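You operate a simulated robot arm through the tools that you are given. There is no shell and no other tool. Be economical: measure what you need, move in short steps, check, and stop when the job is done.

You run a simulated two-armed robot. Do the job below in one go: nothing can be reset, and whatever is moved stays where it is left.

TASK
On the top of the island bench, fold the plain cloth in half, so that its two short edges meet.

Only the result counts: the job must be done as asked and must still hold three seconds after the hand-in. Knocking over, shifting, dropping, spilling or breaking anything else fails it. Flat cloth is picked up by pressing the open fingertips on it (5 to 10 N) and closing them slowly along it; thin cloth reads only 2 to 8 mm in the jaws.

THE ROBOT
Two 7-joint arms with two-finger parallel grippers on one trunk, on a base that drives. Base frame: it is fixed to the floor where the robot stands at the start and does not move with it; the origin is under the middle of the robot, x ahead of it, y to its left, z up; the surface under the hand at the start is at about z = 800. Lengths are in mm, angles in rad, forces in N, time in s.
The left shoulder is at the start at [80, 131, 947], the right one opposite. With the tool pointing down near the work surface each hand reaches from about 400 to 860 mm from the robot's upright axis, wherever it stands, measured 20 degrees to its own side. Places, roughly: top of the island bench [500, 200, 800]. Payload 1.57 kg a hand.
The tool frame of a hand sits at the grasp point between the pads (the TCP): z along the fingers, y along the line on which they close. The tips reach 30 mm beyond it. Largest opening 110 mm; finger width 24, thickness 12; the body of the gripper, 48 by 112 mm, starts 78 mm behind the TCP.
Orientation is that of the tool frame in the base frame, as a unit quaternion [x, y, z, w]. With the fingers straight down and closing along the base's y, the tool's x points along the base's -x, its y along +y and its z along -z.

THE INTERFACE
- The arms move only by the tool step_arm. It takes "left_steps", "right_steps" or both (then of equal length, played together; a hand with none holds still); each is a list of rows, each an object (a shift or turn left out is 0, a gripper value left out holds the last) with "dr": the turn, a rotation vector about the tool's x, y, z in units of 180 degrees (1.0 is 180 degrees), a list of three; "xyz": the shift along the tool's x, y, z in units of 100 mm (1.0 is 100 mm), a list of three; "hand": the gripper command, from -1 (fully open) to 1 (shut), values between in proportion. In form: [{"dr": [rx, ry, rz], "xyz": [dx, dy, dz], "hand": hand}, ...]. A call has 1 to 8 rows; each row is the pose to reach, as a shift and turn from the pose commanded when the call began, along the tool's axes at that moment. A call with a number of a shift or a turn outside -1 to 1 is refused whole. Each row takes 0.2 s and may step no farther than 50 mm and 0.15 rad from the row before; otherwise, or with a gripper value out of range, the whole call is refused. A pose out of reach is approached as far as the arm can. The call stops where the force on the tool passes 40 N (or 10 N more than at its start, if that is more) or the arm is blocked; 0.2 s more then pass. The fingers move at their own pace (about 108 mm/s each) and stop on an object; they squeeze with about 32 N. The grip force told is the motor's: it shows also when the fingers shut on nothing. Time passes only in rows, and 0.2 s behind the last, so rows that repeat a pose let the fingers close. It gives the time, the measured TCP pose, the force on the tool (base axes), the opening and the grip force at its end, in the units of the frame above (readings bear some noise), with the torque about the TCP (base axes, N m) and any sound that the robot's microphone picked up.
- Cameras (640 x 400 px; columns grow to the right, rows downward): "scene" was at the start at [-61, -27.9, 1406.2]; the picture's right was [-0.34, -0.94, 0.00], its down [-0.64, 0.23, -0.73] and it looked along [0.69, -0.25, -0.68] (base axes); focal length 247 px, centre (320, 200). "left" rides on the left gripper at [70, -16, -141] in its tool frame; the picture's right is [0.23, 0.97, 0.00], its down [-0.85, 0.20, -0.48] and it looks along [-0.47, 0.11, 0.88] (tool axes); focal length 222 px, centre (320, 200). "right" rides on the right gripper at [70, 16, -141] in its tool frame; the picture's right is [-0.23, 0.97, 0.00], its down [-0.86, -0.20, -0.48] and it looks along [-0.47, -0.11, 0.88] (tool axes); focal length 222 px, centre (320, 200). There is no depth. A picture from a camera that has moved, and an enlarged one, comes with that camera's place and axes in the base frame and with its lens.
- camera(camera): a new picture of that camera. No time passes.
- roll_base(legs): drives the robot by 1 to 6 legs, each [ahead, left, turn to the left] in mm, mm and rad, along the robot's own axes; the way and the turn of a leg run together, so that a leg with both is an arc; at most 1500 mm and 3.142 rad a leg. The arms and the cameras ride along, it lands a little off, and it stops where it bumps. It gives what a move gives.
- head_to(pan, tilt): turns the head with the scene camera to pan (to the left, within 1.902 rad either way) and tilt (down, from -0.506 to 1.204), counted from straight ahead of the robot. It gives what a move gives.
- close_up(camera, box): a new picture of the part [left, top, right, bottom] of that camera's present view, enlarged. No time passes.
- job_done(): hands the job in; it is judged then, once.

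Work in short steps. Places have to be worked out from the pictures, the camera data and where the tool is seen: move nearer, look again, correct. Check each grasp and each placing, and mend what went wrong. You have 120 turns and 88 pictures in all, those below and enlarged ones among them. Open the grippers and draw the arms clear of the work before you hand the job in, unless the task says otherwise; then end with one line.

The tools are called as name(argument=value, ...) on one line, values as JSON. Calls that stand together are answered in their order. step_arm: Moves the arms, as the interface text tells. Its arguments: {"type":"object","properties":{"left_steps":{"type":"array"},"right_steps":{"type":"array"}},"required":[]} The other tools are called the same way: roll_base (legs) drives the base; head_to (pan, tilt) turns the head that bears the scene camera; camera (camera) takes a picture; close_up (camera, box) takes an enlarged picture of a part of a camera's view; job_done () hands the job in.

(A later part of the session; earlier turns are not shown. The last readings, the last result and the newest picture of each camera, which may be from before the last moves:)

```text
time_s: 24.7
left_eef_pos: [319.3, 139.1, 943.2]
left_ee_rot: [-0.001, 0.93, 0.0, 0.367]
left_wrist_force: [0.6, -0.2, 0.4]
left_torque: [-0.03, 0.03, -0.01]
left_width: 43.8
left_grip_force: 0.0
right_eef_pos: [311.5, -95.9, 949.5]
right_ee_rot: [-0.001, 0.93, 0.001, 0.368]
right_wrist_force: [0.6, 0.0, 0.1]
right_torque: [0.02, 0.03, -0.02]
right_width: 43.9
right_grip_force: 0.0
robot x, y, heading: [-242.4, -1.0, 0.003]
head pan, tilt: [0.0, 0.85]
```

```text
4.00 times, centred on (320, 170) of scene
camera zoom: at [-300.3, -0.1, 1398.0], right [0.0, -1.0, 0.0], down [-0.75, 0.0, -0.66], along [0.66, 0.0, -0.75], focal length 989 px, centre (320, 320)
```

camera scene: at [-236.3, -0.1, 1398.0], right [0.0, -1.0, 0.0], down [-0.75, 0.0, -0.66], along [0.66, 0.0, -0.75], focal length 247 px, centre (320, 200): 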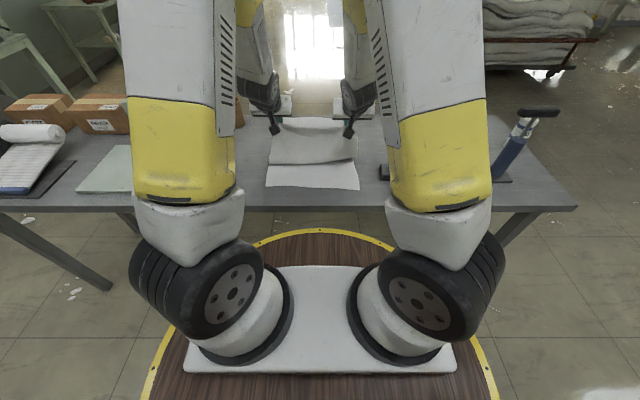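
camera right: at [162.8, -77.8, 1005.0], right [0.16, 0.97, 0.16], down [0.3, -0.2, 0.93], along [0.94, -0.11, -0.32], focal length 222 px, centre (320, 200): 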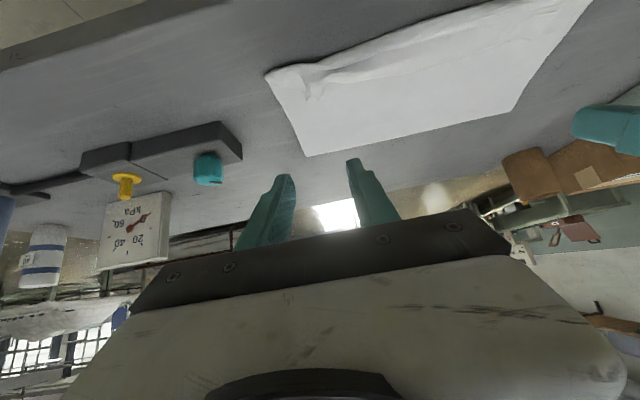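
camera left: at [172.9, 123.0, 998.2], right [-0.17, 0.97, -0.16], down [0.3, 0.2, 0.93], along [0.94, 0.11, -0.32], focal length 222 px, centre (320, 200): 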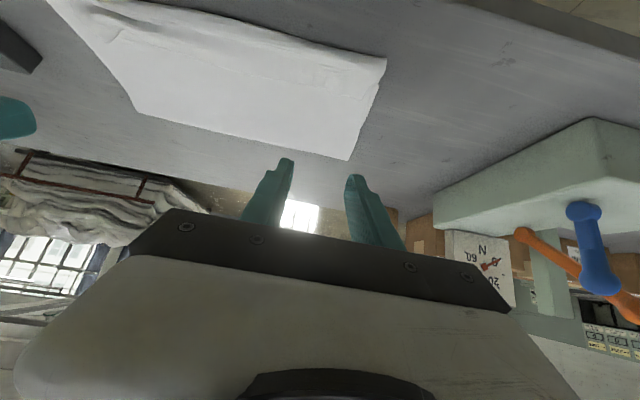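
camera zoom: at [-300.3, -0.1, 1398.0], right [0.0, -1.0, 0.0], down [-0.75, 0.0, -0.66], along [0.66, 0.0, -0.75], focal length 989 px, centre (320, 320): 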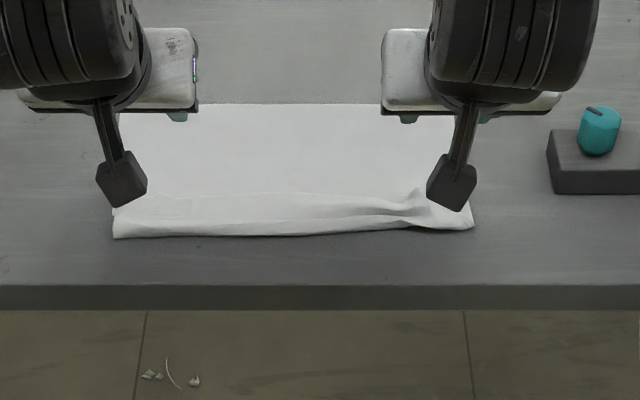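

It's mostly folded, but a ridge near the edge suggests the top edge may be curled back. I'll raise the hands, return them to vertical and look from above.

step_arm(left_steps=[{"xyz": [-0.15, 0.1, -0.2], "dr": [0, 0.04, 0]}, {"xyz": [-0.3, 0.2, -0.4], "dr": [0, 0.08, 0]}, {"xyz": [-0.4, 0.3, -0.5], "dr": [0, 0.12, 0]}, {"xyz": [-0.5, 0.4, -0.6], "dr": [0, 0.16, 0]}, {"xyz": [-0.6, 0.5, -0.7], "dr": [0, 0.2, 0]}, {"xyz": [-0.6, 0.6, -0.8], "dr": [0, 0.24, 0]}], right_steps=[{"xyz": [-0.15, -0.1, -0.2], "dr": [0, 0.04, 0]}, {"xyz": [-0.3, -0.2, -0.4], "dr": [0, 0.08, 0]}, {"xyz": [-0.4, -0.3, -0.5], "dr": [0, 0.12, 0]}, {"xyz": [-0.5, -0.4, -0.6], "dr": [0, 0.16, 0]}, {"xyz": [-0.6, -0.5, -0.7], "dr": [0, 0.2, 0]}, {"xyz": [-0.6, -0.6, -0.8], "dr": [0, 0.24, 0]}])

camera(camera="left")

close_up(camera="scene", box=[240, 120, 400, 220])

```text
time_s: 26.1
left_eef_pos: [306.9, 199.7, 1045.1]
left_ee_rot: [-0.001, 1.0, 0.002, -0.001]
left_wrist_force: [-0.1, -0.5, -0.1]
left_torque: [0.03, -0.05, 0.01]
left_width: 43.9
left_grip_force: 0.1
right_eef_pos: [298.1, -155.9, 1048.9]
right_ee_rot: [-0.001, 1.0, 0.0, -0.002]
right_wrist_force: [-0.6, 0.2, 0.3]
right_torque: [0.0, -0.05, 0.01]
right_width: 43.9
right_grip_force: 0.1
robot x, y, heading: [-237.6, -0.6, 0.001]
head pan, tilt: [0.0, 0.85]
```

```text
57 pictures are left
camera left: at [238.5, 183.5, 1186.0], right [-0.23, 0.97, 0.0], down [0.86, 0.2, 0.48], along [0.47, 0.11, -0.88], focal length 222 px, centre (320, 200)
```

left: 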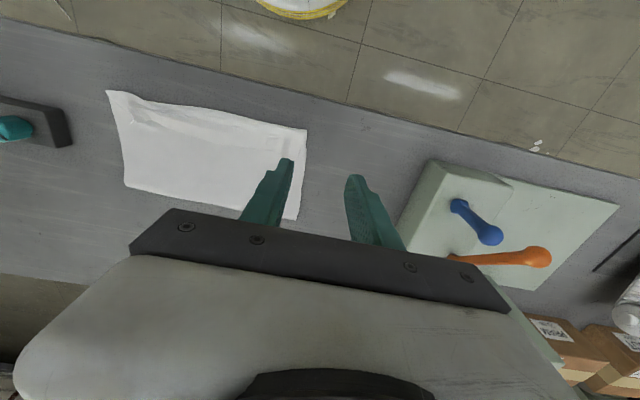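

```text
4.00 times, centred on (320, 170) of scene
camera zoom: at [-301.6, -0.1, 1397.9], right [0.0, -1.0, 0.0], down [-0.75, 0.0, -0.66], along [0.66, 0.0, -0.75], focal length 989 px, centre (320, 320)
```

zoom: 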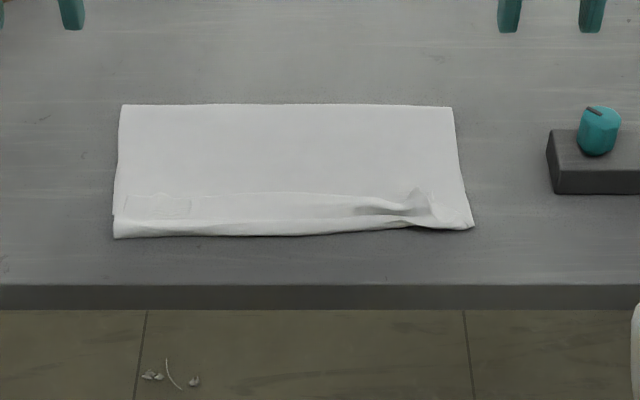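

Now I have a clear view and will zoom in on the near edge.

close_up(camera="scene", box=[264, 158, 312, 188])

close_up(camera="scene", box=[312, 158, 360, 188])

close_up(camera="left", box=[96, 70, 320, 210])

```text
13.33 times, centred on (288, 173) of scene
camera zoom: at [-301.6, -0.1, 1397.9], right [0.0, -1.0, 0.0], down [-0.75, 0.0, -0.66], along [0.66, 0.0, -0.75], focal length 3295 px, centre (747, 560)
```

zoom: 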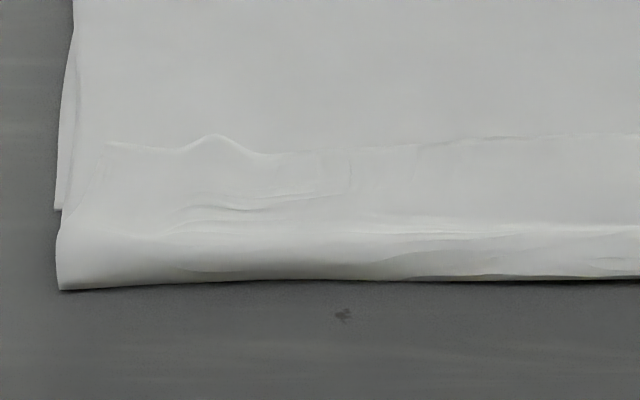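

```text
13.33 times, centred on (336, 173) of scene
camera zoom: at [-301.6, -0.1, 1397.9], right [0.0, -1.0, 0.0], down [-0.75, 0.0, -0.66], along [0.66, 0.0, -0.75], focal length 3295 px, centre (107, 560)
```

zoom: 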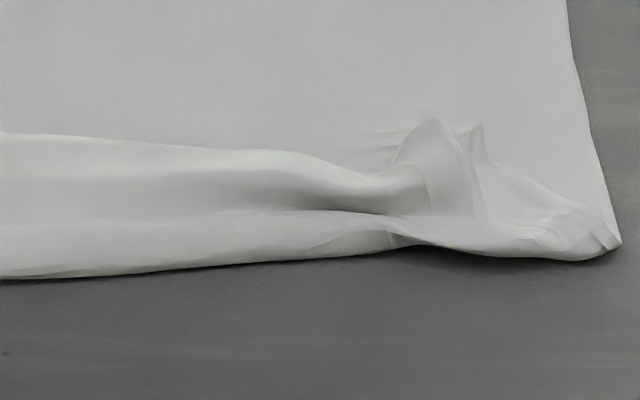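

```text
2.86 times, centred on (208, 140) of left
camera zoom: at [238.5, 183.5, 1186.0], right [-0.23, 0.97, 0.0], down [0.86, 0.2, 0.48], along [0.47, 0.11, -0.88], focal length 635 px, centre (640, 371)
```

zoom: 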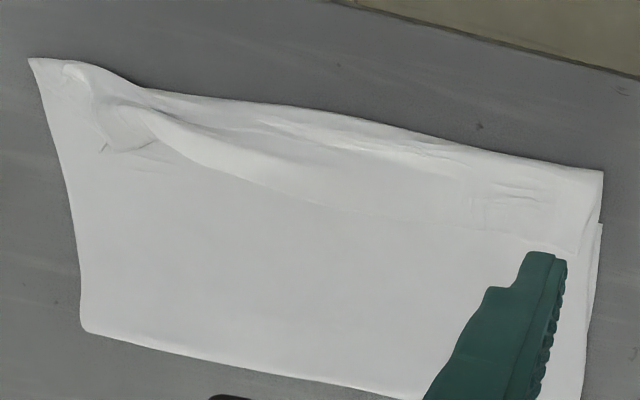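

Measured: the left flap of the top layer is curled back about 55 mm (loop at x≈318, edge at x≈373), and the fold line is at 508 instead of about 545. I'll regrasp that flap with the jaws closing along x, so the edge comes out the right way round. First I'll turn the wrists 90° and move over it.

step_arm(left_steps=[{"dr": [0, 0, 0.045]}, {"dr": [0, 0, 0.09]}, {"dr": [0, 0, 0.135]}, {"dr": [0, 0, 0.18]}, {"dr": [0, 0, 0.225]}, {"dr": [0, 0, 0.27]}, {"dr": [0, 0, 0.315]}, {"dr": [0, 0, 0.36]}], right_steps=[{"dr": [0, 0, -0.045]}, {"dr": [0, 0, -0.09]}, {"dr": [0, 0, -0.135]}, {"dr": [0, 0, -0.18]}, {"dr": [0, 0, -0.225]}, {"dr": [0, 0, -0.27]}, {"dr": [0, 0, -0.315]}, {"dr": [0, 0, -0.36]}])

step_arm(left_steps=[{"dr": [0, 0, 0.045]}, {"dr": [0, 0, 0.09]}, {"dr": [0, 0, 0.14]}], right_steps=[{"dr": [0, 0, -0.045]}, {"dr": [0, 0, -0.09]}, {"dr": [0, 0, -0.14]}])

```text
time_s: 27.9
left_eef_pos: [307.4, 199.1, 1044.0]
left_ee_rot: [0.537, 0.844, 0.0, -0.001]
left_wrist_force: [0.7, 0.0, -0.2]
left_torque: [-0.04, -0.01, 0.01]
left_width: 44.2
left_grip_force: 0.1
right_eef_pos: [300.0, -155.5, 1046.4]
right_ee_rot: [-0.537, 0.843, 0.0, 0.0]
right_wrist_force: [-0.2, -0.4, -0.4]
right_torque: [0.02, -0.01, -0.03]
right_width: 44.2
right_grip_force: 0.1
robot x, y, heading: [-241.3, -1.1, 0.001]
head pan, tilt: [0.0, 0.85]
```

```text
refused: row 3 steps farther than a row can; nothing moved
```

One row was too large, so I'll redo the rest of the turn and set the jaws to about 26 mm.

step_arm(left_steps=[{"dr": [0, 0, 0.035], "hand": 0.53}, {"dr": [0, 0, 0.07], "hand": 0.53}, {"dr": [0, 0, 0.105], "hand": 0.53}, {"dr": [0, 0, 0.14], "hand": 0.53}], right_steps=[{"dr": [0, 0, -0.035], "hand": 0.53}, {"dr": [0, 0, -0.07], "hand": 0.53}, {"dr": [0, 0, -0.105], "hand": 0.53}, {"dr": [0, 0, -0.14], "hand": 0.53}])

```text
time_s: 28.9
left_eef_pos: [308.6, 198.9, 1046.0]
left_ee_rot: [0.707, 0.707, 0.001, 0.0]
left_wrist_force: [-0.1, -1.0, -0.7]
left_torque: [0.0, -0.01, -0.06]
left_width: 26.0
left_grip_force: 0.0
right_eef_pos: [298.4, -156.1, 1047.3]
right_ee_rot: [0.709, -0.706, 0.0, 0.0]
right_wrist_force: [-0.6, -0.2, 0.6]
right_torque: [0.03, -0.03, 0.0]
right_width: 26.1
right_grip_force: 0.0
robot x, y, heading: [-240.7, -2.8, 0.002]
head pan, tilt: [0.0, 0.85]
```

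Both wrists turned fine. I'll move over the pinch points, left (352,130) and right (360,−92), at about z 945 and look.

step_arm(left_steps=[{"xyz": [-0.3, 0.2, 0.2]}, {"xyz": [-0.6, 0.4, 0.4]}, {"xyz": [-0.69, 0.44, 0.8]}, {"xyz": [-0.69, 0.44, 1.0]}], right_steps=[{"xyz": [-0.3, -0.3, 0.2]}, {"xyz": [-0.6, -0.6, 0.4]}, {"xyz": [-0.64, -0.62, 0.8]}, {"xyz": [-0.64, -0.62, 1.0]}])

camera(camera="left")

camera(camera="right")

```text
time_s: 29.9
left_eef_pos: [351.3, 129.7, 944.5]
left_ee_rot: [0.707, 0.707, 0.001, 0.001]
left_wrist_force: [-0.1, 0.0, 0.6]
left_torque: [-0.01, -0.03, -0.04]
left_width: 25.8
left_grip_force: 0.1
right_eef_pos: [359.7, -91.1, 944.5]
right_ee_rot: [0.708, -0.707, 0.001, 0.001]
right_wrist_force: [-0.1, 0.0, 0.8]
right_torque: [-0.01, -0.04, 0.0]
right_width: 25.9
right_grip_force: 0.1
robot x, y, heading: [-240.3, -3.8, -0.001]
head pan, tilt: [0.0, 0.85]
```

```text
52 pictures are left
camera left: at [335.5, 200.5, 1084.7], right [0.97, 0.23, 0.0], down [0.2, -0.85, 0.48], along [0.11, -0.47, -0.88], focal length 222 px, centre (320, 200)
```

left: 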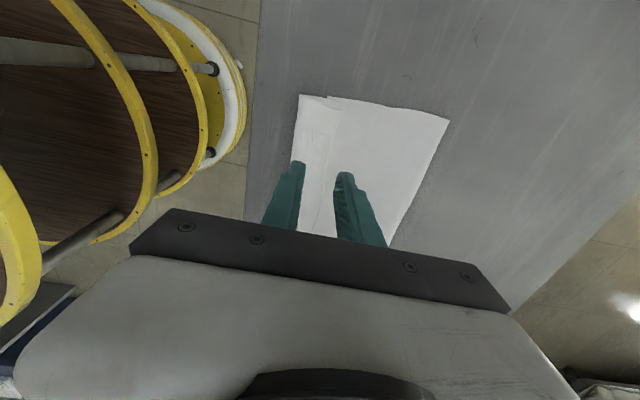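

```text
51 pictures are left
camera right: at [343.7, -160.2, 1088.8], right [-0.97, 0.23, 0.0], down [0.2, 0.86, 0.48], along [0.11, 0.47, -0.88], focal length 222 px, centre (320, 200)
```

right: 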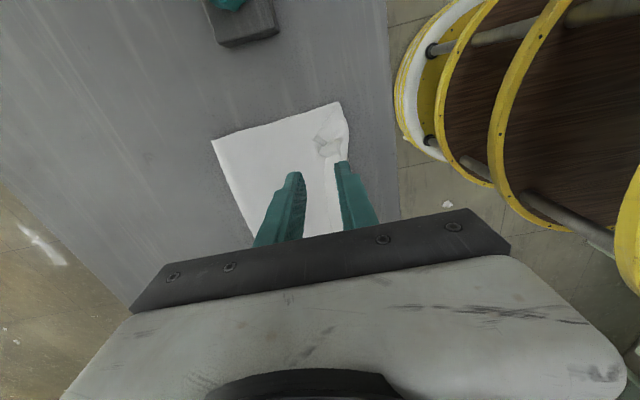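

Zooming in to place the flap edges.

close_up(camera="left", box=[272, 80, 464, 200])

close_up(camera="right", box=[200, 80, 392, 200])

```text
3.33 times, centred on (368, 140) of left
camera zoom: at [335.5, 200.5, 1084.7], right [0.97, 0.23, 0.0], down [0.2, -0.85, 0.48], along [0.11, -0.47, -0.88], focal length 740 px, centre (160, 400)
```

zoom: 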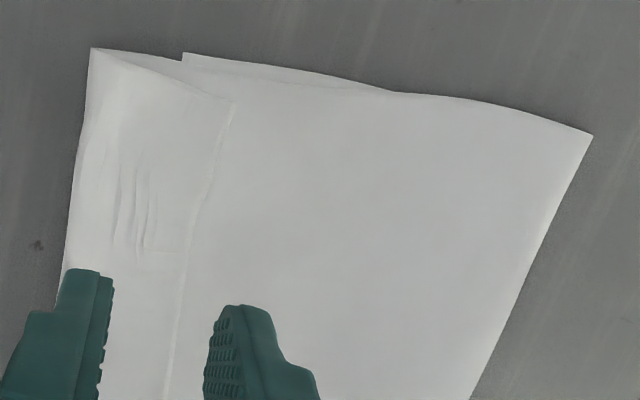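

```text
3.33 times, centred on (296, 140) of right
camera zoom: at [343.7, -160.2, 1088.8], right [-0.97, 0.23, 0.0], down [0.2, 0.86, 0.48], along [0.11, 0.47, -0.88], focal length 740 px, centre (400, 400)
```

zoom: 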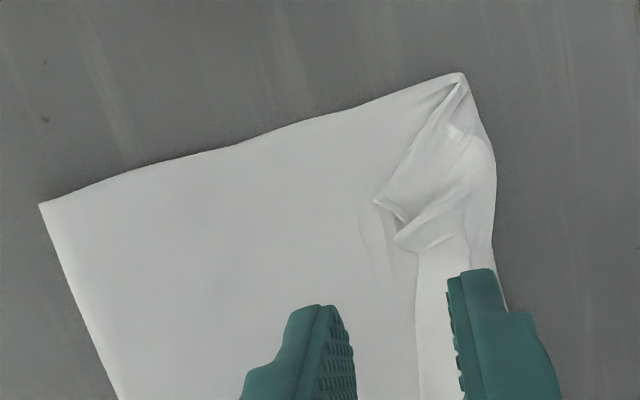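

The left flap spans x 319–366 near y 150, and the right has a crumple at about (350,−88). I'll align there and descend to just above.

step_arm(left_steps=[{"xyz": [0.2, -0.05, 0.3], "hand": 0.62}, {"xyz": [0.2, -0.05, 0.7], "hand": 0.62}, {"xyz": [0.2, -0.05, 1.0], "hand": 0.62}, {"xyz": [0.2, -0.05, 1.0], "hand": 0.62}], right_steps=[{"xyz": [-0.03, 0.1, 0.3], "hand": 0.45}, {"xyz": [-0.03, 0.1, 0.7], "hand": 0.45}, {"xyz": [-0.03, 0.1, 0.9], "hand": 0.45}, {"xyz": [-0.03, 0.1, 0.9], "hand": 0.45}])

close_up(camera="left", box=[200, 80, 440, 230])

close_up(camera="right", box=[200, 80, 440, 230])

```text
time_s: 30.9
left_eef_pos: [346.7, 149.6, 844.3]
left_ee_rot: [0.706, 0.708, 0.001, 0.001]
left_wrist_force: [-0.6, -0.8, -0.4]
left_torque: [-0.03, 0.02, -0.02]
left_width: 21.0
left_grip_force: 0.0
right_eef_pos: [352.4, -86.7, 856.7]
right_ee_rot: [0.708, -0.706, 0.001, 0.0]
right_wrist_force: [0.0, -0.6, 0.2]
right_torque: [-0.03, -0.03, -0.02]
right_width: 30.2
right_grip_force: 0.0
robot x, y, heading: [-238.7, 3.8, 0.0]
head pan, tilt: [0.0, 0.85]
```

```text
2.67 times, centred on (320, 155) of left
camera zoom: at [330.0, 218.9, 985.2], right [0.97, 0.23, 0.0], down [0.2, -0.85, 0.48], along [0.11, -0.47, -0.88], focal length 592 px, centre (320, 320)
```

zoom: 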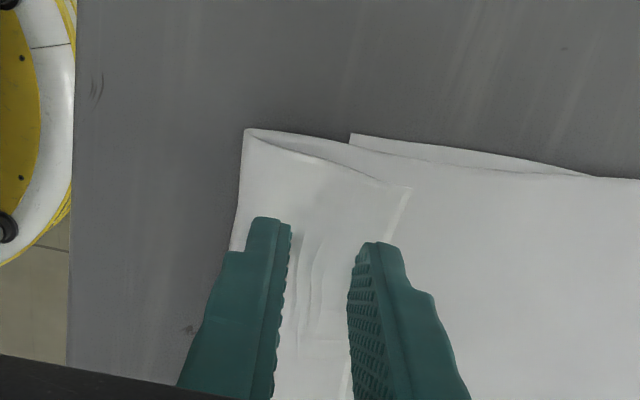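

```text
2.67 times, centred on (320, 155) of right
camera zoom: at [334.8, -155.8, 999.2], right [-0.97, 0.23, 0.0], down [0.2, 0.86, 0.48], along [0.11, 0.47, -0.88], focal length 592 px, centre (320, 320)
```

zoom: 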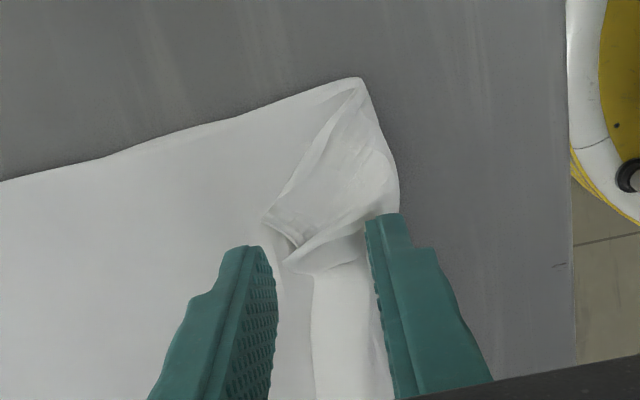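

Both straddle the flap well. I'll go down to contact, watching the force.

step_arm(left_steps=[{"xyz": [0, -0.02, 0.06]}, {"xyz": [0, -0.02, 0.1]}, {"xyz": [0, -0.02, 0.1]}], right_steps=[{"xyz": [0.06, 0, 0.1]}, {"xyz": [0.06, 0, 0.2]}, {"xyz": [0.06, 0, 0.22]}])

```text
time_s: 31.7
left_eef_pos: [344.8, 149.4, 834.7]
left_ee_rot: [0.706, 0.708, 0.0, -0.001]
left_wrist_force: [-0.7, -0.4, 1.1]
left_torque: [-0.05, 0.0, 0.0]
left_width: 20.8
left_grip_force: 0.1
right_eef_pos: [350.7, -93.8, 834.5]
right_ee_rot: [0.707, -0.707, 0.0, 0.0]
right_wrist_force: [0.2, -0.7, 1.0]
right_torque: [-0.03, 0.01, 0.03]
right_width: 30.3
right_grip_force: 0.2
robot x, y, heading: [-239.2, 0.4, 0.005]
head pan, tilt: [0.0, 0.85]
```

Contact is just starting, so I'll lower 1.5 mm more and then begin closing.

step_arm(left_steps=[{"xyz": [0, 0, 0.015]}, {"xyz": [0, 0, 0.015]}], right_steps=[{"xyz": [0, 0, 0.015]}, {"xyz": [0, 0, 0.015]}])

```text
time_s: 32.3
left_eef_pos: [344.6, 150.3, 834.0]
left_ee_rot: [0.707, 0.707, 0.0, 0.0]
left_wrist_force: [-0.7, -0.8, 2.0]
left_torque: [-0.02, 0.01, 0.0]
left_width: 20.7
left_grip_force: 0.0
right_eef_pos: [352.3, -94.0, 833.5]
right_ee_rot: [0.708, -0.707, 0.0, 0.0]
right_wrist_force: [0.0, -0.4, 3.6]
right_torque: [-0.04, 0.07, -0.04]
right_width: 30.7
right_grip_force: 0.3
robot x, y, heading: [-239.8, 0.3, 0.001]
head pan, tilt: [0.0, 0.85]
```

step_arm(left_steps=[{"xyz": [0, 0, 0.012]}, {"xyz": [0, 0, 0.014]}], right_steps=[{"xyz": [0, 0, 0.007]}, {"xyz": [0, 0, 0.007]}])

```text
time_s: 32.9
left_eef_pos: [346.0, 149.7, 833.4]
left_ee_rot: [0.706, 0.708, 0.001, 0.001]
left_wrist_force: [-2.2, -1.0, 14.4]
left_torque: [0.02, -0.05, 0.01]
left_width: 19.6
left_grip_force: 0.2
right_eef_pos: [352.9, -93.4, 833.0]
right_ee_rot: [0.708, -0.707, 0.0, 0.0]
right_wrist_force: [0.7, 0.8, 5.7]
right_torque: [-0.01, 0.04, 0.0]
right_width: 29.8
right_grip_force: 0.0
robot x, y, heading: [-240.8, 0.9, -0.0]
head pan, tilt: [0.0, 0.85]
```

The left presses a little hard at 14 N, so I'll back it off 0.6 mm and then close both slowly.

step_arm(left_steps=[{"xyz": [0, 0, -0.006], "hand": 0.65}, {"xyz": [0, 0, -0.006], "hand": 0.7}, {"xyz": [0, 0, -0.006], "hand": 0.75}, {"xyz": [0, 0, -0.006], "hand": 0.8}, {"xyz": [0, 0, -0.006], "hand": 0.85}, {"xyz": [0, 0, -0.006], "hand": 0.9}, {"xyz": [0, 0, -0.006], "hand": 0.95}, {"xyz": [0, 0, -0.006], "hand": 1}], right_steps=[{"hand": 0.52}, {"hand": 0.59}, {"hand": 0.66}, {"hand": 0.73}, {"hand": 0.8}, {"hand": 0.87}, {"hand": 0.94}, {"hand": 1}])

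step_arm(left_steps=[{"xyz": [0, 0, -0.1], "hand": 1}, {"xyz": [0, 0, -0.3]}, {"xyz": [0, 0, -0.5]}], right_steps=[{"xyz": [0, 0, -0.1], "hand": 1}, {"xyz": [0, 0, -0.3]}, {"xyz": [0, 0, -0.5]}])

close_up(camera="left", box=[200, 80, 440, 230])

close_up(camera="right", box=[200, 80, 440, 230])

close_up(camera="scene", box=[240, 120, 400, 220])

```text
time_s: 34.7
left_eef_pos: [346.5, 150.3, 833.0]
left_ee_rot: [0.707, 0.707, 0.001, 0.0]
left_wrist_force: [3.1, -0.6, 16.9]
left_torque: [0.05, -0.13, 0.0]
left_width: 0.0
left_grip_force: 21.1
right_eef_pos: [350.5, -94.5, 833.8]
right_ee_rot: [0.708, -0.706, -0.001, 0.0]
right_wrist_force: [-0.6, 0.3, 10.6]
right_torque: [0.03, 0.04, -0.02]
right_width: 3.0
right_grip_force: 24.2
robot x, y, heading: [-238.5, 0.2, 0.004]
head pan, tilt: [0.0, 0.85]
```

```text
time_s: 35.5
left_eef_pos: [344.6, 148.7, 882.0]
left_ee_rot: [0.706, 0.708, -0.001, -0.001]
left_wrist_force: [-0.1, 0.6, -0.3]
left_torque: [0.02, -0.01, -0.04]
left_width: 0.0
left_grip_force: 21.8
right_eef_pos: [351.9, -94.9, 883.7]
right_ee_rot: [0.708, -0.706, 0.0, 0.0]
right_wrist_force: [0.4, 0.4, 0.2]
right_torque: [0.0, -0.01, -0.03]
right_width: 2.9
right_grip_force: 24.2
robot x, y, heading: [-240.6, 1.0, 0.0]
head pan, tilt: [0.0, 0.85]
```

```text
2.67 times, centred on (320, 155) of left
camera zoom: at [328.7, 220.0, 1023.3], right [0.97, 0.23, 0.0], down [0.2, -0.85, 0.48], along [0.11, -0.47, -0.88], focal length 592 px, centre (320, 320)
```

zoom: 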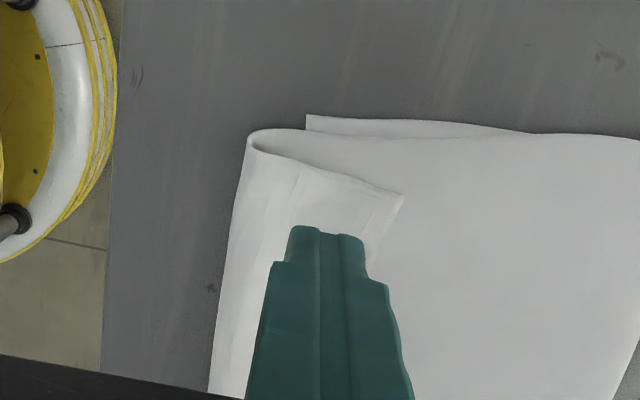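

```text
2.67 times, centred on (320, 155) of right
camera zoom: at [335.3, -162.7, 1025.4], right [-0.97, 0.23, 0.0], down [0.2, 0.86, 0.48], along [0.11, 0.47, -0.88], focal length 592 px, centre (320, 320)
```

zoom: 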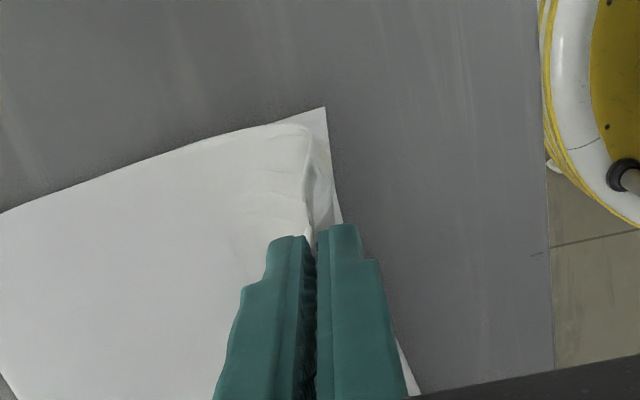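

```text
4.00 times, centred on (320, 170) of scene
camera zoom: at [-300.8, -0.1, 1398.0], right [0.0, -1.0, 0.0], down [-0.75, 0.0, -0.66], along [0.66, 0.0, -0.75], focal length 989 px, centre (320, 320)
```

zoom: 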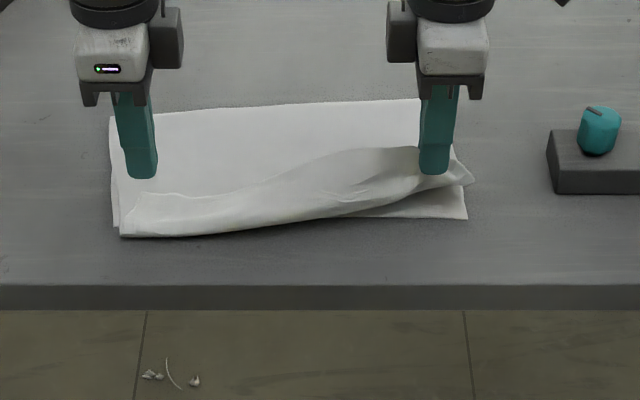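

The right holds the top layer only (3 mm, and the lower layer stayed down). The left slipped, so I'll retry it with a wider opening, centred at x≈350.

step_arm(left_steps=[{"xyz": [0, 0.04, 0.1], "hand": 0.45}, {"xyz": [0, 0.04, 0.3], "hand": 0.45}, {"xyz": [0, 0.04, 0.46], "hand": 0.45}, {"xyz": [0, 0.04, 0.48], "hand": 0.45}, {"xyz": [0, 0.04, 0.49], "hand": 0.45}])

close_up(camera="left", box=[200, 80, 440, 230])

```text
time_s: 36.7
left_eef_pos: [347.1, 149.6, 833.7]
left_ee_rot: [0.707, 0.708, 0.001, 0.002]
left_wrist_force: [-0.7, -0.4, 3.2]
left_torque: [0.02, 0.04, 0.01]
left_width: 30.1
left_grip_force: 0.0
right_eef_pos: [350.9, -94.6, 883.6]
right_ee_rot: [0.707, -0.707, -0.001, 0.0]
right_wrist_force: [0.0, 0.3, 0.2]
right_torque: [-0.02, -0.04, 0.01]
right_width: 2.9
right_grip_force: 24.1
robot x, y, heading: [-236.9, 0.7, 0.002]
head pan, tilt: [0.0, 0.85]
```

```text
2.67 times, centred on (320, 155) of left
camera zoom: at [333.1, 220.3, 974.2], right [0.97, 0.23, 0.0], down [0.2, -0.85, 0.48], along [0.11, -0.47, -0.88], focal length 592 px, centre (320, 320)
```

zoom: 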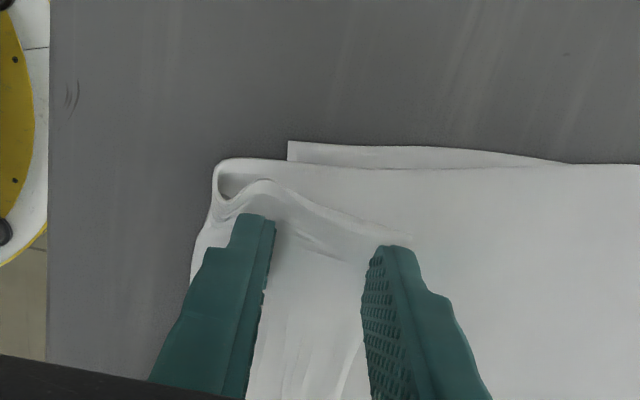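

The fingers are spread across the flap. I'll press 1 mm more and close.

step_arm(left_steps=[{"xyz": [0, 0, 0.01]}, {"xyz": [0, 0, 0.012], "hand": 0.5}, {"xyz": [0, 0, 0.012], "hand": 0.56}, {"xyz": [0, 0, 0.012], "hand": 0.62}, {"xyz": [0, 0, 0.012], "hand": 0.68}, {"xyz": [0, 0, 0.012], "hand": 0.74}, {"xyz": [0, 0, 0.01], "hand": 0.8}, {"xyz": [0, 0, 0.01], "hand": 0.86}])

step_arm(left_steps=[{"hand": 0.92}, {"hand": 0.97}, {"hand": 1}, {"hand": 1}])

close_up(camera="left", box=[200, 80, 440, 230])

```text
time_s: 38.5
left_eef_pos: [348.7, 150.3, 832.9]
left_ee_rot: [0.706, 0.708, 0.001, 0.001]
left_wrist_force: [-1.1, -0.6, 25.6]
left_torque: [0.11, 0.08, -0.03]
left_width: 5.8
left_grip_force: 0.1
right_eef_pos: [351.3, -94.3, 883.0]
right_ee_rot: [0.707, -0.707, 0.0, -0.001]
right_wrist_force: [1.2, -0.5, -0.2]
right_torque: [0.0, -0.01, 0.04]
right_width: 2.9
right_grip_force: 23.7
robot x, y, heading: [-242.3, 0.2, -0.002]
head pan, tilt: [0.0, 0.85]
```

```text
time_s: 39.5
left_eef_pos: [349.1, 150.4, 832.3]
left_ee_rot: [0.707, 0.707, 0.001, 0.0]
left_wrist_force: [-0.6, -1.9, 28.9]
left_torque: [0.06, 0.07, -0.02]
left_width: 2.7
left_grip_force: 24.0
right_eef_pos: [349.7, -94.2, 884.2]
right_ee_rot: [0.708, -0.706, 0.0, 0.001]
right_wrist_force: [-1.0, 0.7, 0.0]
right_torque: [0.0, 0.0, 0.02]
right_width: 3.0
right_grip_force: 24.7
robot x, y, heading: [-239.4, 0.7, 0.003]
head pan, tilt: [0.0, 0.85]
```

```text
2.67 times, centred on (320, 155) of left
camera zoom: at [332.9, 220.3, 973.7], right [0.97, 0.23, 0.0], down [0.2, -0.85, 0.48], along [0.11, -0.47, -0.88], focal length 592 px, centre (320, 320)
```

zoom: 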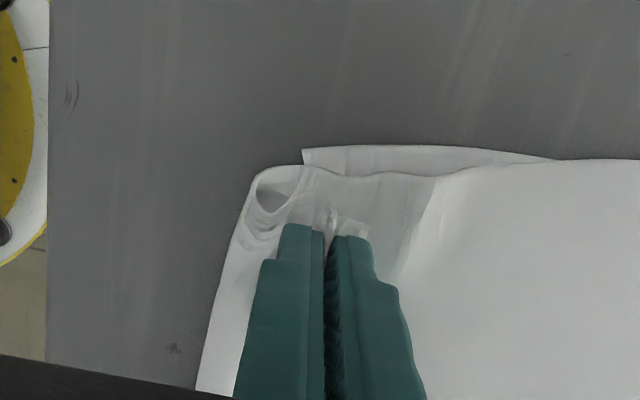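

The left now reads 2.7 mm with a tuft in the jaws. I'll lift it 50 mm and check which layers came up.

step_arm(left_steps=[{"xyz": [0, 0, -0.1], "hand": 1}, {"xyz": [0, 0, -0.3]}, {"xyz": [0, 0, -0.52]}])

close_up(camera="left", box=[200, 80, 440, 230])

close_up(camera="scene", box=[240, 120, 400, 220])

```text
time_s: 40.3
left_eef_pos: [349.6, 150.3, 883.5]
left_ee_rot: [0.707, 0.708, 0.0, 0.001]
left_wrist_force: [0.2, -0.4, 0.0]
left_torque: [0.01, 0.01, -0.01]
left_width: 2.3
left_grip_force: 24.0
right_eef_pos: [351.1, -95.1, 882.7]
right_ee_rot: [0.708, -0.707, -0.001, 0.0]
right_wrist_force: [1.3, -0.5, -0.9]
right_torque: [-0.02, -0.01, 0.01]
right_width: 2.7
right_grip_force: 24.1
robot x, y, heading: [-238.5, 1.3, 0.005]
head pan, tilt: [0.0, 0.85]
```

```text
2.67 times, centred on (320, 155) of left
camera zoom: at [333.5, 220.5, 1024.8], right [0.97, 0.23, 0.0], down [0.2, -0.86, 0.48], along [0.11, -0.47, -0.88], focal length 592 px, centre (320, 320)
```

zoom: 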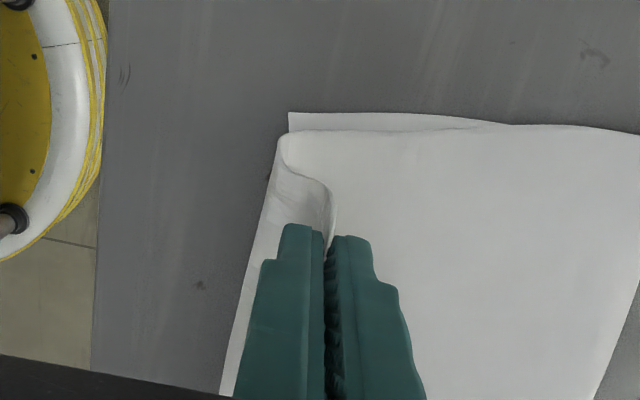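

```text
4.00 times, centred on (320, 170) of scene
camera zoom: at [-301.0, -0.1, 1398.0], right [0.0, -1.0, 0.0], down [-0.75, 0.0, -0.66], along [0.66, 0.0, -0.75], focal length 989 px, centre (320, 320)
```

zoom: 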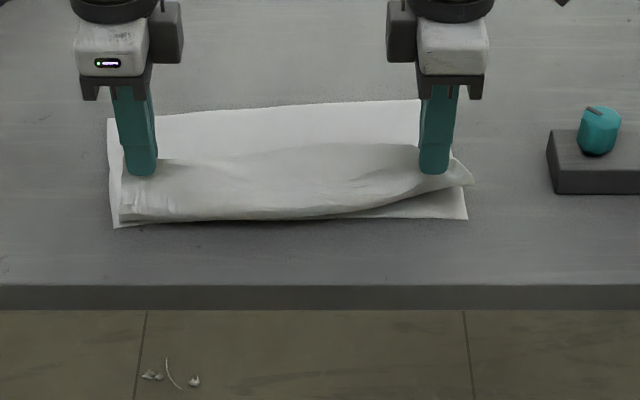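

Both hands hold the top layer's edge with the lower layer flat. I'll lift it up and forward to straighten the top layer above the intended fold line at about x 545.

step_arm(left_steps=[{"xyz": [0, 0.1, -0.3]}, {"xyz": [0, 0.3, -0.6]}, {"xyz": [0, 0.55, -0.8]}, {"xyz": [0, 0.8, -1.0]}], right_steps=[{"xyz": [0, -0.1, -0.3]}, {"xyz": [0, -0.3, -0.6]}, {"xyz": [0, -0.55, -0.8]}, {"xyz": [0, -0.8, -1.0]}])

step_arm(left_steps=[{"xyz": [0, 0.35, -0.1]}, {"xyz": [0, 0.7, -0.2]}, {"xyz": [0, 0.7, -0.2]}], right_steps=[{"xyz": [0, -0.35, -0.1]}, {"xyz": [0, -0.7, -0.2]}, {"xyz": [0, -0.7, -0.2]}])

close_up(camera="scene", box=[200, 80, 440, 230])

camera(camera="left")

```text
time_s: 41.3
left_eef_pos: [428.6, 151.8, 984.0]
left_ee_rot: [0.706, 0.708, 0.0, 0.0]
left_wrist_force: [0.5, 0.8, -0.2]
left_torque: [0.01, -0.01, 0.0]
left_width: 2.2
left_grip_force: 23.9
right_eef_pos: [429.4, -94.4, 984.5]
right_ee_rot: [-0.707, 0.707, 0.0, 0.0]
right_wrist_force: [-0.2, 0.3, -0.3]
right_torque: [-0.01, -0.03, 0.01]
right_width: 3.0
right_grip_force: 24.4
robot x, y, heading: [-237.8, -1.1, -0.001]
head pan, tilt: [0.0, 0.85]
```

```text
time_s: 42.1
left_eef_pos: [497.5, 153.3, 1005.6]
left_ee_rot: [0.706, 0.708, -0.001, 0.0]
left_wrist_force: [0.3, -0.3, -0.3]
left_torque: [0.0, -0.02, 0.0]
left_width: 2.3
left_grip_force: 24.0
right_eef_pos: [498.5, -93.4, 1005.6]
right_ee_rot: [0.707, -0.707, 0.0, 0.0]
right_wrist_force: [0.0, 1.0, 0.1]
right_torque: [-0.03, 0.01, -0.02]
right_width: 2.7
right_grip_force: 23.3
robot x, y, heading: [-243.0, -2.3, -0.003]
head pan, tilt: [0.0, 0.85]
```

```text
2.67 times, centred on (320, 155) of scene
camera zoom: at [-301.1, -0.1, 1398.0], right [0.0, -1.0, 0.0], down [-0.75, 0.0, -0.66], along [0.66, 0.0, -0.75], focal length 659 px, centre (320, 320)
```

zoom: 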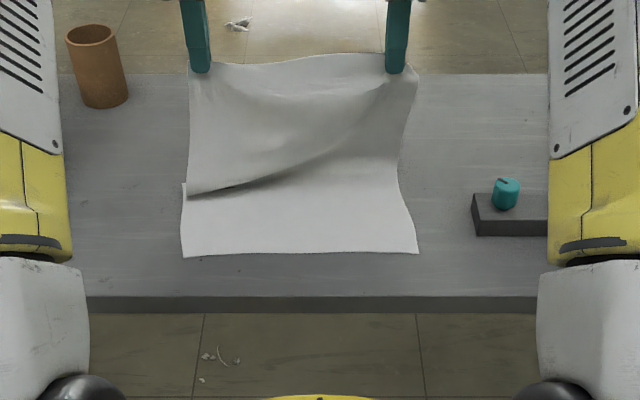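

```text
38 pictures are left
camera left: at [482.5, 222.6, 1146.7], right [0.97, 0.23, 0.0], down [0.2, -0.85, 0.48], along [0.11, -0.47, -0.88], focal length 222 px, centre (320, 200)
```

left: 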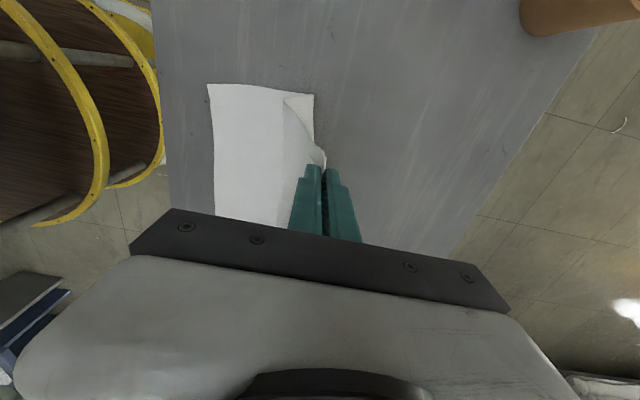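

The lower layer is flat, with its near edge at x≈343. I'll straighten the top layer a bit further forward and up, then tilt the fingers 45° forward.

step_arm(left_steps=[{"xyz": [0, 0.3, -0.1]}, {"xyz": [0, 0.6, -0.2]}, {"xyz": [0, 0.6, -0.25]}, {"xyz": [0, 0.6, -0.25]}], right_steps=[{"xyz": [0, -0.3, -0.1]}, {"xyz": [0, -0.6, -0.2]}, {"xyz": [0, -0.6, -0.25]}, {"xyz": [0, -0.6, -0.25]}])

step_arm(left_steps=[{"dr": [-0.042, 0, 0]}, {"dr": [-0.084, 0, 0]}, {"dr": [-0.126, 0, 0]}, {"dr": [-0.168, 0, 0]}, {"dr": [-0.21, 0, 0]}, {"dr": [-0.25, 0, 0]}], right_steps=[{"dr": [0.042, 0, 0]}, {"dr": [0.084, 0, 0]}, {"dr": [0.126, 0, 0]}, {"dr": [0.168, 0, 0]}, {"dr": [0.21, 0, 0]}, {"dr": [0.25, 0, 0]}])

close_up(camera="scene", box=[200, 80, 440, 230])

```text
time_s: 43.1
left_eef_pos: [557.3, 150.8, 1030.1]
left_ee_rot: [0.707, 0.708, 0.0, 0.001]
left_wrist_force: [-0.1, 0.5, 0.4]
left_torque: [0.0, -0.01, -0.01]
left_width: 2.4
left_grip_force: 24.0
right_eef_pos: [559.6, -93.3, 1028.6]
right_ee_rot: [0.708, -0.706, -0.001, 0.001]
right_wrist_force: [-0.5, -0.4, -0.3]
right_torque: [0.01, 0.0, -0.03]
right_width: 2.9
right_grip_force: 24.2
robot x, y, heading: [-242.3, -0.9, 0.004]
head pan, tilt: [0.0, 0.85]
```

```text
time_s: 44.5
left_eef_pos: [558.3, 151.2, 1029.6]
left_ee_rot: [0.652, 0.654, 0.271, 0.271]
left_wrist_force: [0.3, 0.4, 0.7]
left_torque: [-0.06, 0.06, 0.01]
left_width: 2.5
left_grip_force: 23.5
right_eef_pos: [561.1, -93.3, 1028.5]
right_ee_rot: [0.653, -0.653, 0.271, -0.272]
right_wrist_force: [-0.1, 0.1, 0.8]
right_torque: [0.0, 0.05, 0.03]
right_width: 2.8
right_grip_force: 24.2
robot x, y, heading: [-240.4, 0.2, 0.002]
head pan, tilt: [0.0, 0.85]
```

```text
2.67 times, centred on (320, 155) of scene
camera zoom: at [-301.0, -0.2, 1398.0], right [0.0, -1.0, 0.0], down [-0.75, 0.0, -0.66], along [0.66, 0.0, -0.75], focal length 659 px, centre (320, 320)
```

zoom: 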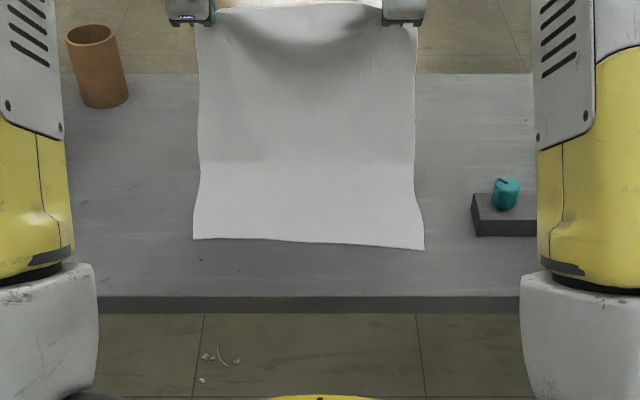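

The cloth is taut. The lower layer shifted and turned slightly, so its near edge is now at about (373,172)–(352,−139), with the fold target at about x 562. I'll lay the edge back along an arc of about 167 mm, keeping the left hand 16 mm ahead of the right.

step_arm(left_steps=[{"xyz": [0, -0.29, -0.042]}, {"xyz": [0, -0.58, -0.085]}, {"xyz": [0, -0.877, -0.127]}], right_steps=[{"xyz": [0, 0.33, -0.08]}, {"xyz": [0, 0.66, -0.16]}, {"xyz": [0, 0.983, -0.233]}])

close_up(camera="scene", box=[200, 80, 440, 230])

```text
time_s: 45.3
left_eef_pos: [487.1, 150.5, 975.6]
left_ee_rot: [0.652, 0.654, 0.271, 0.271]
left_wrist_force: [0.7, -0.5, 0.5]
left_torque: [0.01, 0.04, -0.03]
left_width: 2.3
left_grip_force: 24.2
right_eef_pos: [475.3, -93.4, 975.8]
right_ee_rot: [0.654, -0.653, 0.27, -0.271]
right_wrist_force: [0.3, -0.5, 0.6]
right_torque: [-0.01, 0.03, 0.01]
right_width: 2.7
right_grip_force: 23.6
robot x, y, heading: [-243.5, -0.4, -0.0]
head pan, tilt: [0.0, 0.85]
```

```text
2.67 times, centred on (320, 155) of scene
camera zoom: at [-301.0, -0.2, 1398.0], right [0.0, -1.0, 0.0], down [-0.75, 0.0, -0.66], along [0.66, 0.0, -0.75], focal length 659 px, centre (320, 320)
```

zoom: 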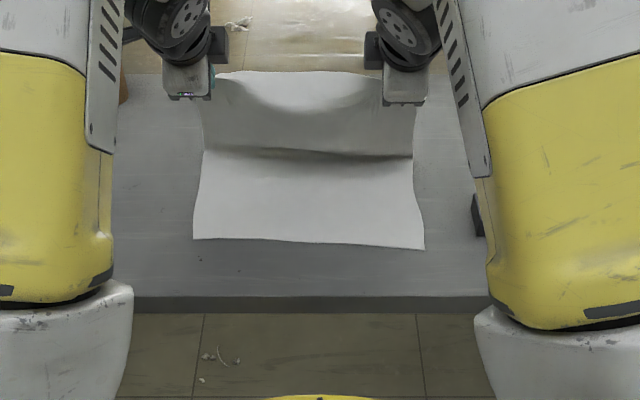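

The near edge is unmoved and the fold is forming properly. Continuing the arc.

step_arm(left_steps=[{"xyz": [0, -0.3, -0.053]}, {"xyz": [0, -0.6, -0.106]}], right_steps=[{"xyz": [0, 0.31, -0.067]}, {"xyz": [0, 0.63, -0.134]}])

step_arm(left_steps=[{"xyz": [0, -0.3, 0.053]}, {"xyz": [0, -0.6, 0.106]}, {"xyz": [0, -0.6, 0.106]}], right_steps=[{"xyz": [0, 0.3, 0.053]}, {"xyz": [0, 0.6, 0.106]}, {"xyz": [0, 0.6, 0.106]}])

close_up(camera="scene", box=[200, 80, 440, 230])

camera(camera="left")

```text
time_s: 45.9
left_eef_pos: [439.1, 161.8, 951.3]
left_ee_rot: [0.642, 0.66, 0.275, 0.277]
left_wrist_force: [-0.6, -13.2, -0.1]
left_torque: [-0.3, 0.05, -0.3]
left_width: 2.5
left_grip_force: 23.8
right_eef_pos: [426.3, -107.0, 951.1]
right_ee_rot: [-0.64, 0.662, -0.272, 0.28]
right_wrist_force: [1.3, 12.6, -0.6]
right_torque: [0.23, -0.01, 0.25]
right_width: 2.7
right_grip_force: 23.7
robot x, y, heading: [-238.9, -1.9, 0.006]
head pan, tilt: [0.0, 0.85]
```

```text
time_s: 46.7
left_eef_pos: [397.3, 220.3, 885.7]
left_ee_rot: [0.613, 0.693, 0.284, 0.251]
left_wrist_force: [-0.8, 0.8, 0.5]
left_torque: [-0.02, -0.02, -0.05]
left_width: 0.0
left_grip_force: 21.5
right_eef_pos: [390.2, -169.9, 896.0]
right_ee_rot: [-0.601, 0.701, -0.282, 0.26]
right_wrist_force: [-0.3, 0.0, 0.4]
right_torque: [0.02, 0.0, 0.0]
right_width: 1.2
right_grip_force: 23.1
robot x, y, heading: [-237.4, 0.7, -0.001]
head pan, tilt: [0.0, 0.85]
stopped in row 3 (right hand): the arm was blocked; the commanded pose is now the measured one
```

```text
2.67 times, centred on (320, 155) of scene
camera zoom: at [-301.0, -0.2, 1398.0], right [0.0, -1.0, 0.0], down [-0.75, 0.0, -0.66], along [0.66, 0.0, -0.75], focal length 659 px, centre (320, 320)
```

zoom: 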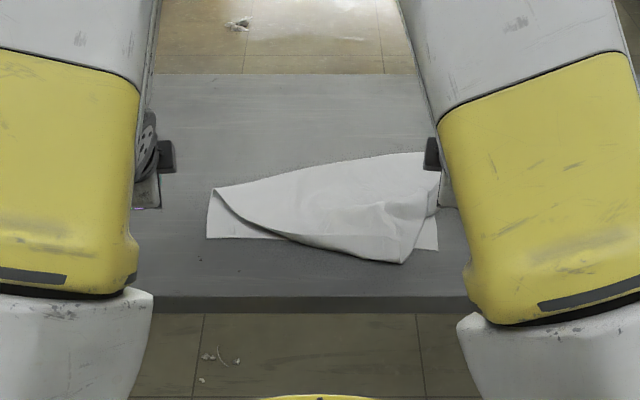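

```text
34 pictures are left
camera left: at [279.8, 275.9, 974.9], right [0.66, 0.31, 0.68], down [-0.08, -0.87, 0.48], along [0.74, -0.38, -0.55], focal length 222 px, centre (320, 200)
```

left: 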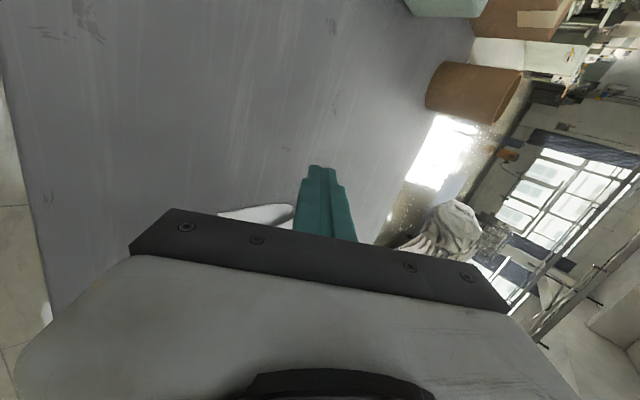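

The arms swung apart in that wrist posture, apparently at a joint limit, and the left lost the edge. I'll release the right as well, lift clear, and return both wrists to the standard posture, which behaved well.

step_arm(right_steps=[{"hand": 0.6}, {"hand": 0.3}, {"hand": 0.2}])

step_arm(left_steps=[{"xyz": [0, 0.28, -0.28], "hand": 0.27}, {"xyz": [0, 0.56, -0.56]}, {"xyz": [0, 0.7, -0.7]}], right_steps=[{"xyz": [0, -0.28, -0.28]}, {"xyz": [0, -0.56, -0.56]}, {"xyz": [0, -0.7, -0.7]}])

camera(camera="scene")

```text
time_s: 47.5
left_eef_pos: [397.9, 219.8, 885.9]
left_ee_rot: [0.613, 0.694, 0.283, 0.25]
left_wrist_force: [-0.4, 0.2, 0.5]
left_torque: [-0.05, -0.02, 0.02]
left_width: 0.1
left_grip_force: 21.6
right_eef_pos: [388.8, -171.8, 895.2]
right_ee_rot: [-0.6, 0.701, -0.283, 0.261]
right_wrist_force: [0.6, 0.8, 0.4]
right_torque: [0.0, 0.03, 0.0]
right_width: 44.0
right_grip_force: 0.1
robot x, y, heading: [-235.4, 0.4, 0.001]
head pan, tilt: [0.0, 0.85]
```

```text
time_s: 48.3
left_eef_pos: [399.7, 218.8, 985.6]
left_ee_rot: [0.613, 0.694, 0.283, 0.249]
left_wrist_force: [0.5, -0.2, -0.6]
left_torque: [0.01, 0.01, -0.01]
left_width: 40.3
left_grip_force: 0.0
right_eef_pos: [389.6, -171.9, 992.9]
right_ee_rot: [-0.602, 0.701, -0.283, 0.259]
right_wrist_force: [0.2, -0.3, 0.0]
right_torque: [0.01, 0.02, 0.07]
right_width: 44.1
right_grip_force: 0.1
robot x, y, heading: [-241.5, -1.3, 0.001]
head pan, tilt: [0.0, 0.85]
```

```text
33 pictures are left
camera scene: at [-300.7, -0.1, 1398.0], right [0.0, -1.0, 0.0], down [-0.75, 0.0, -0.66], along [0.66, 0.0, -0.75], focal length 247 px, centre (320, 200)
```

scene: 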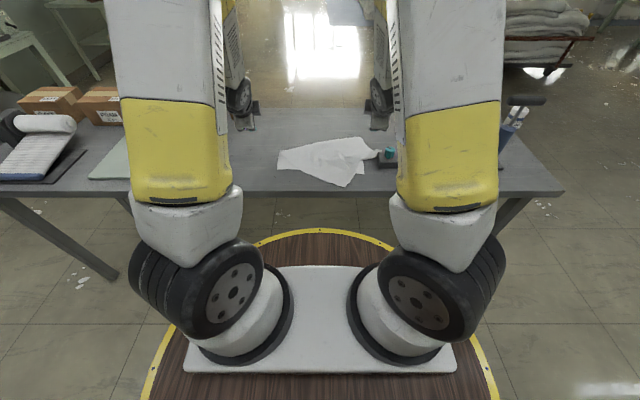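

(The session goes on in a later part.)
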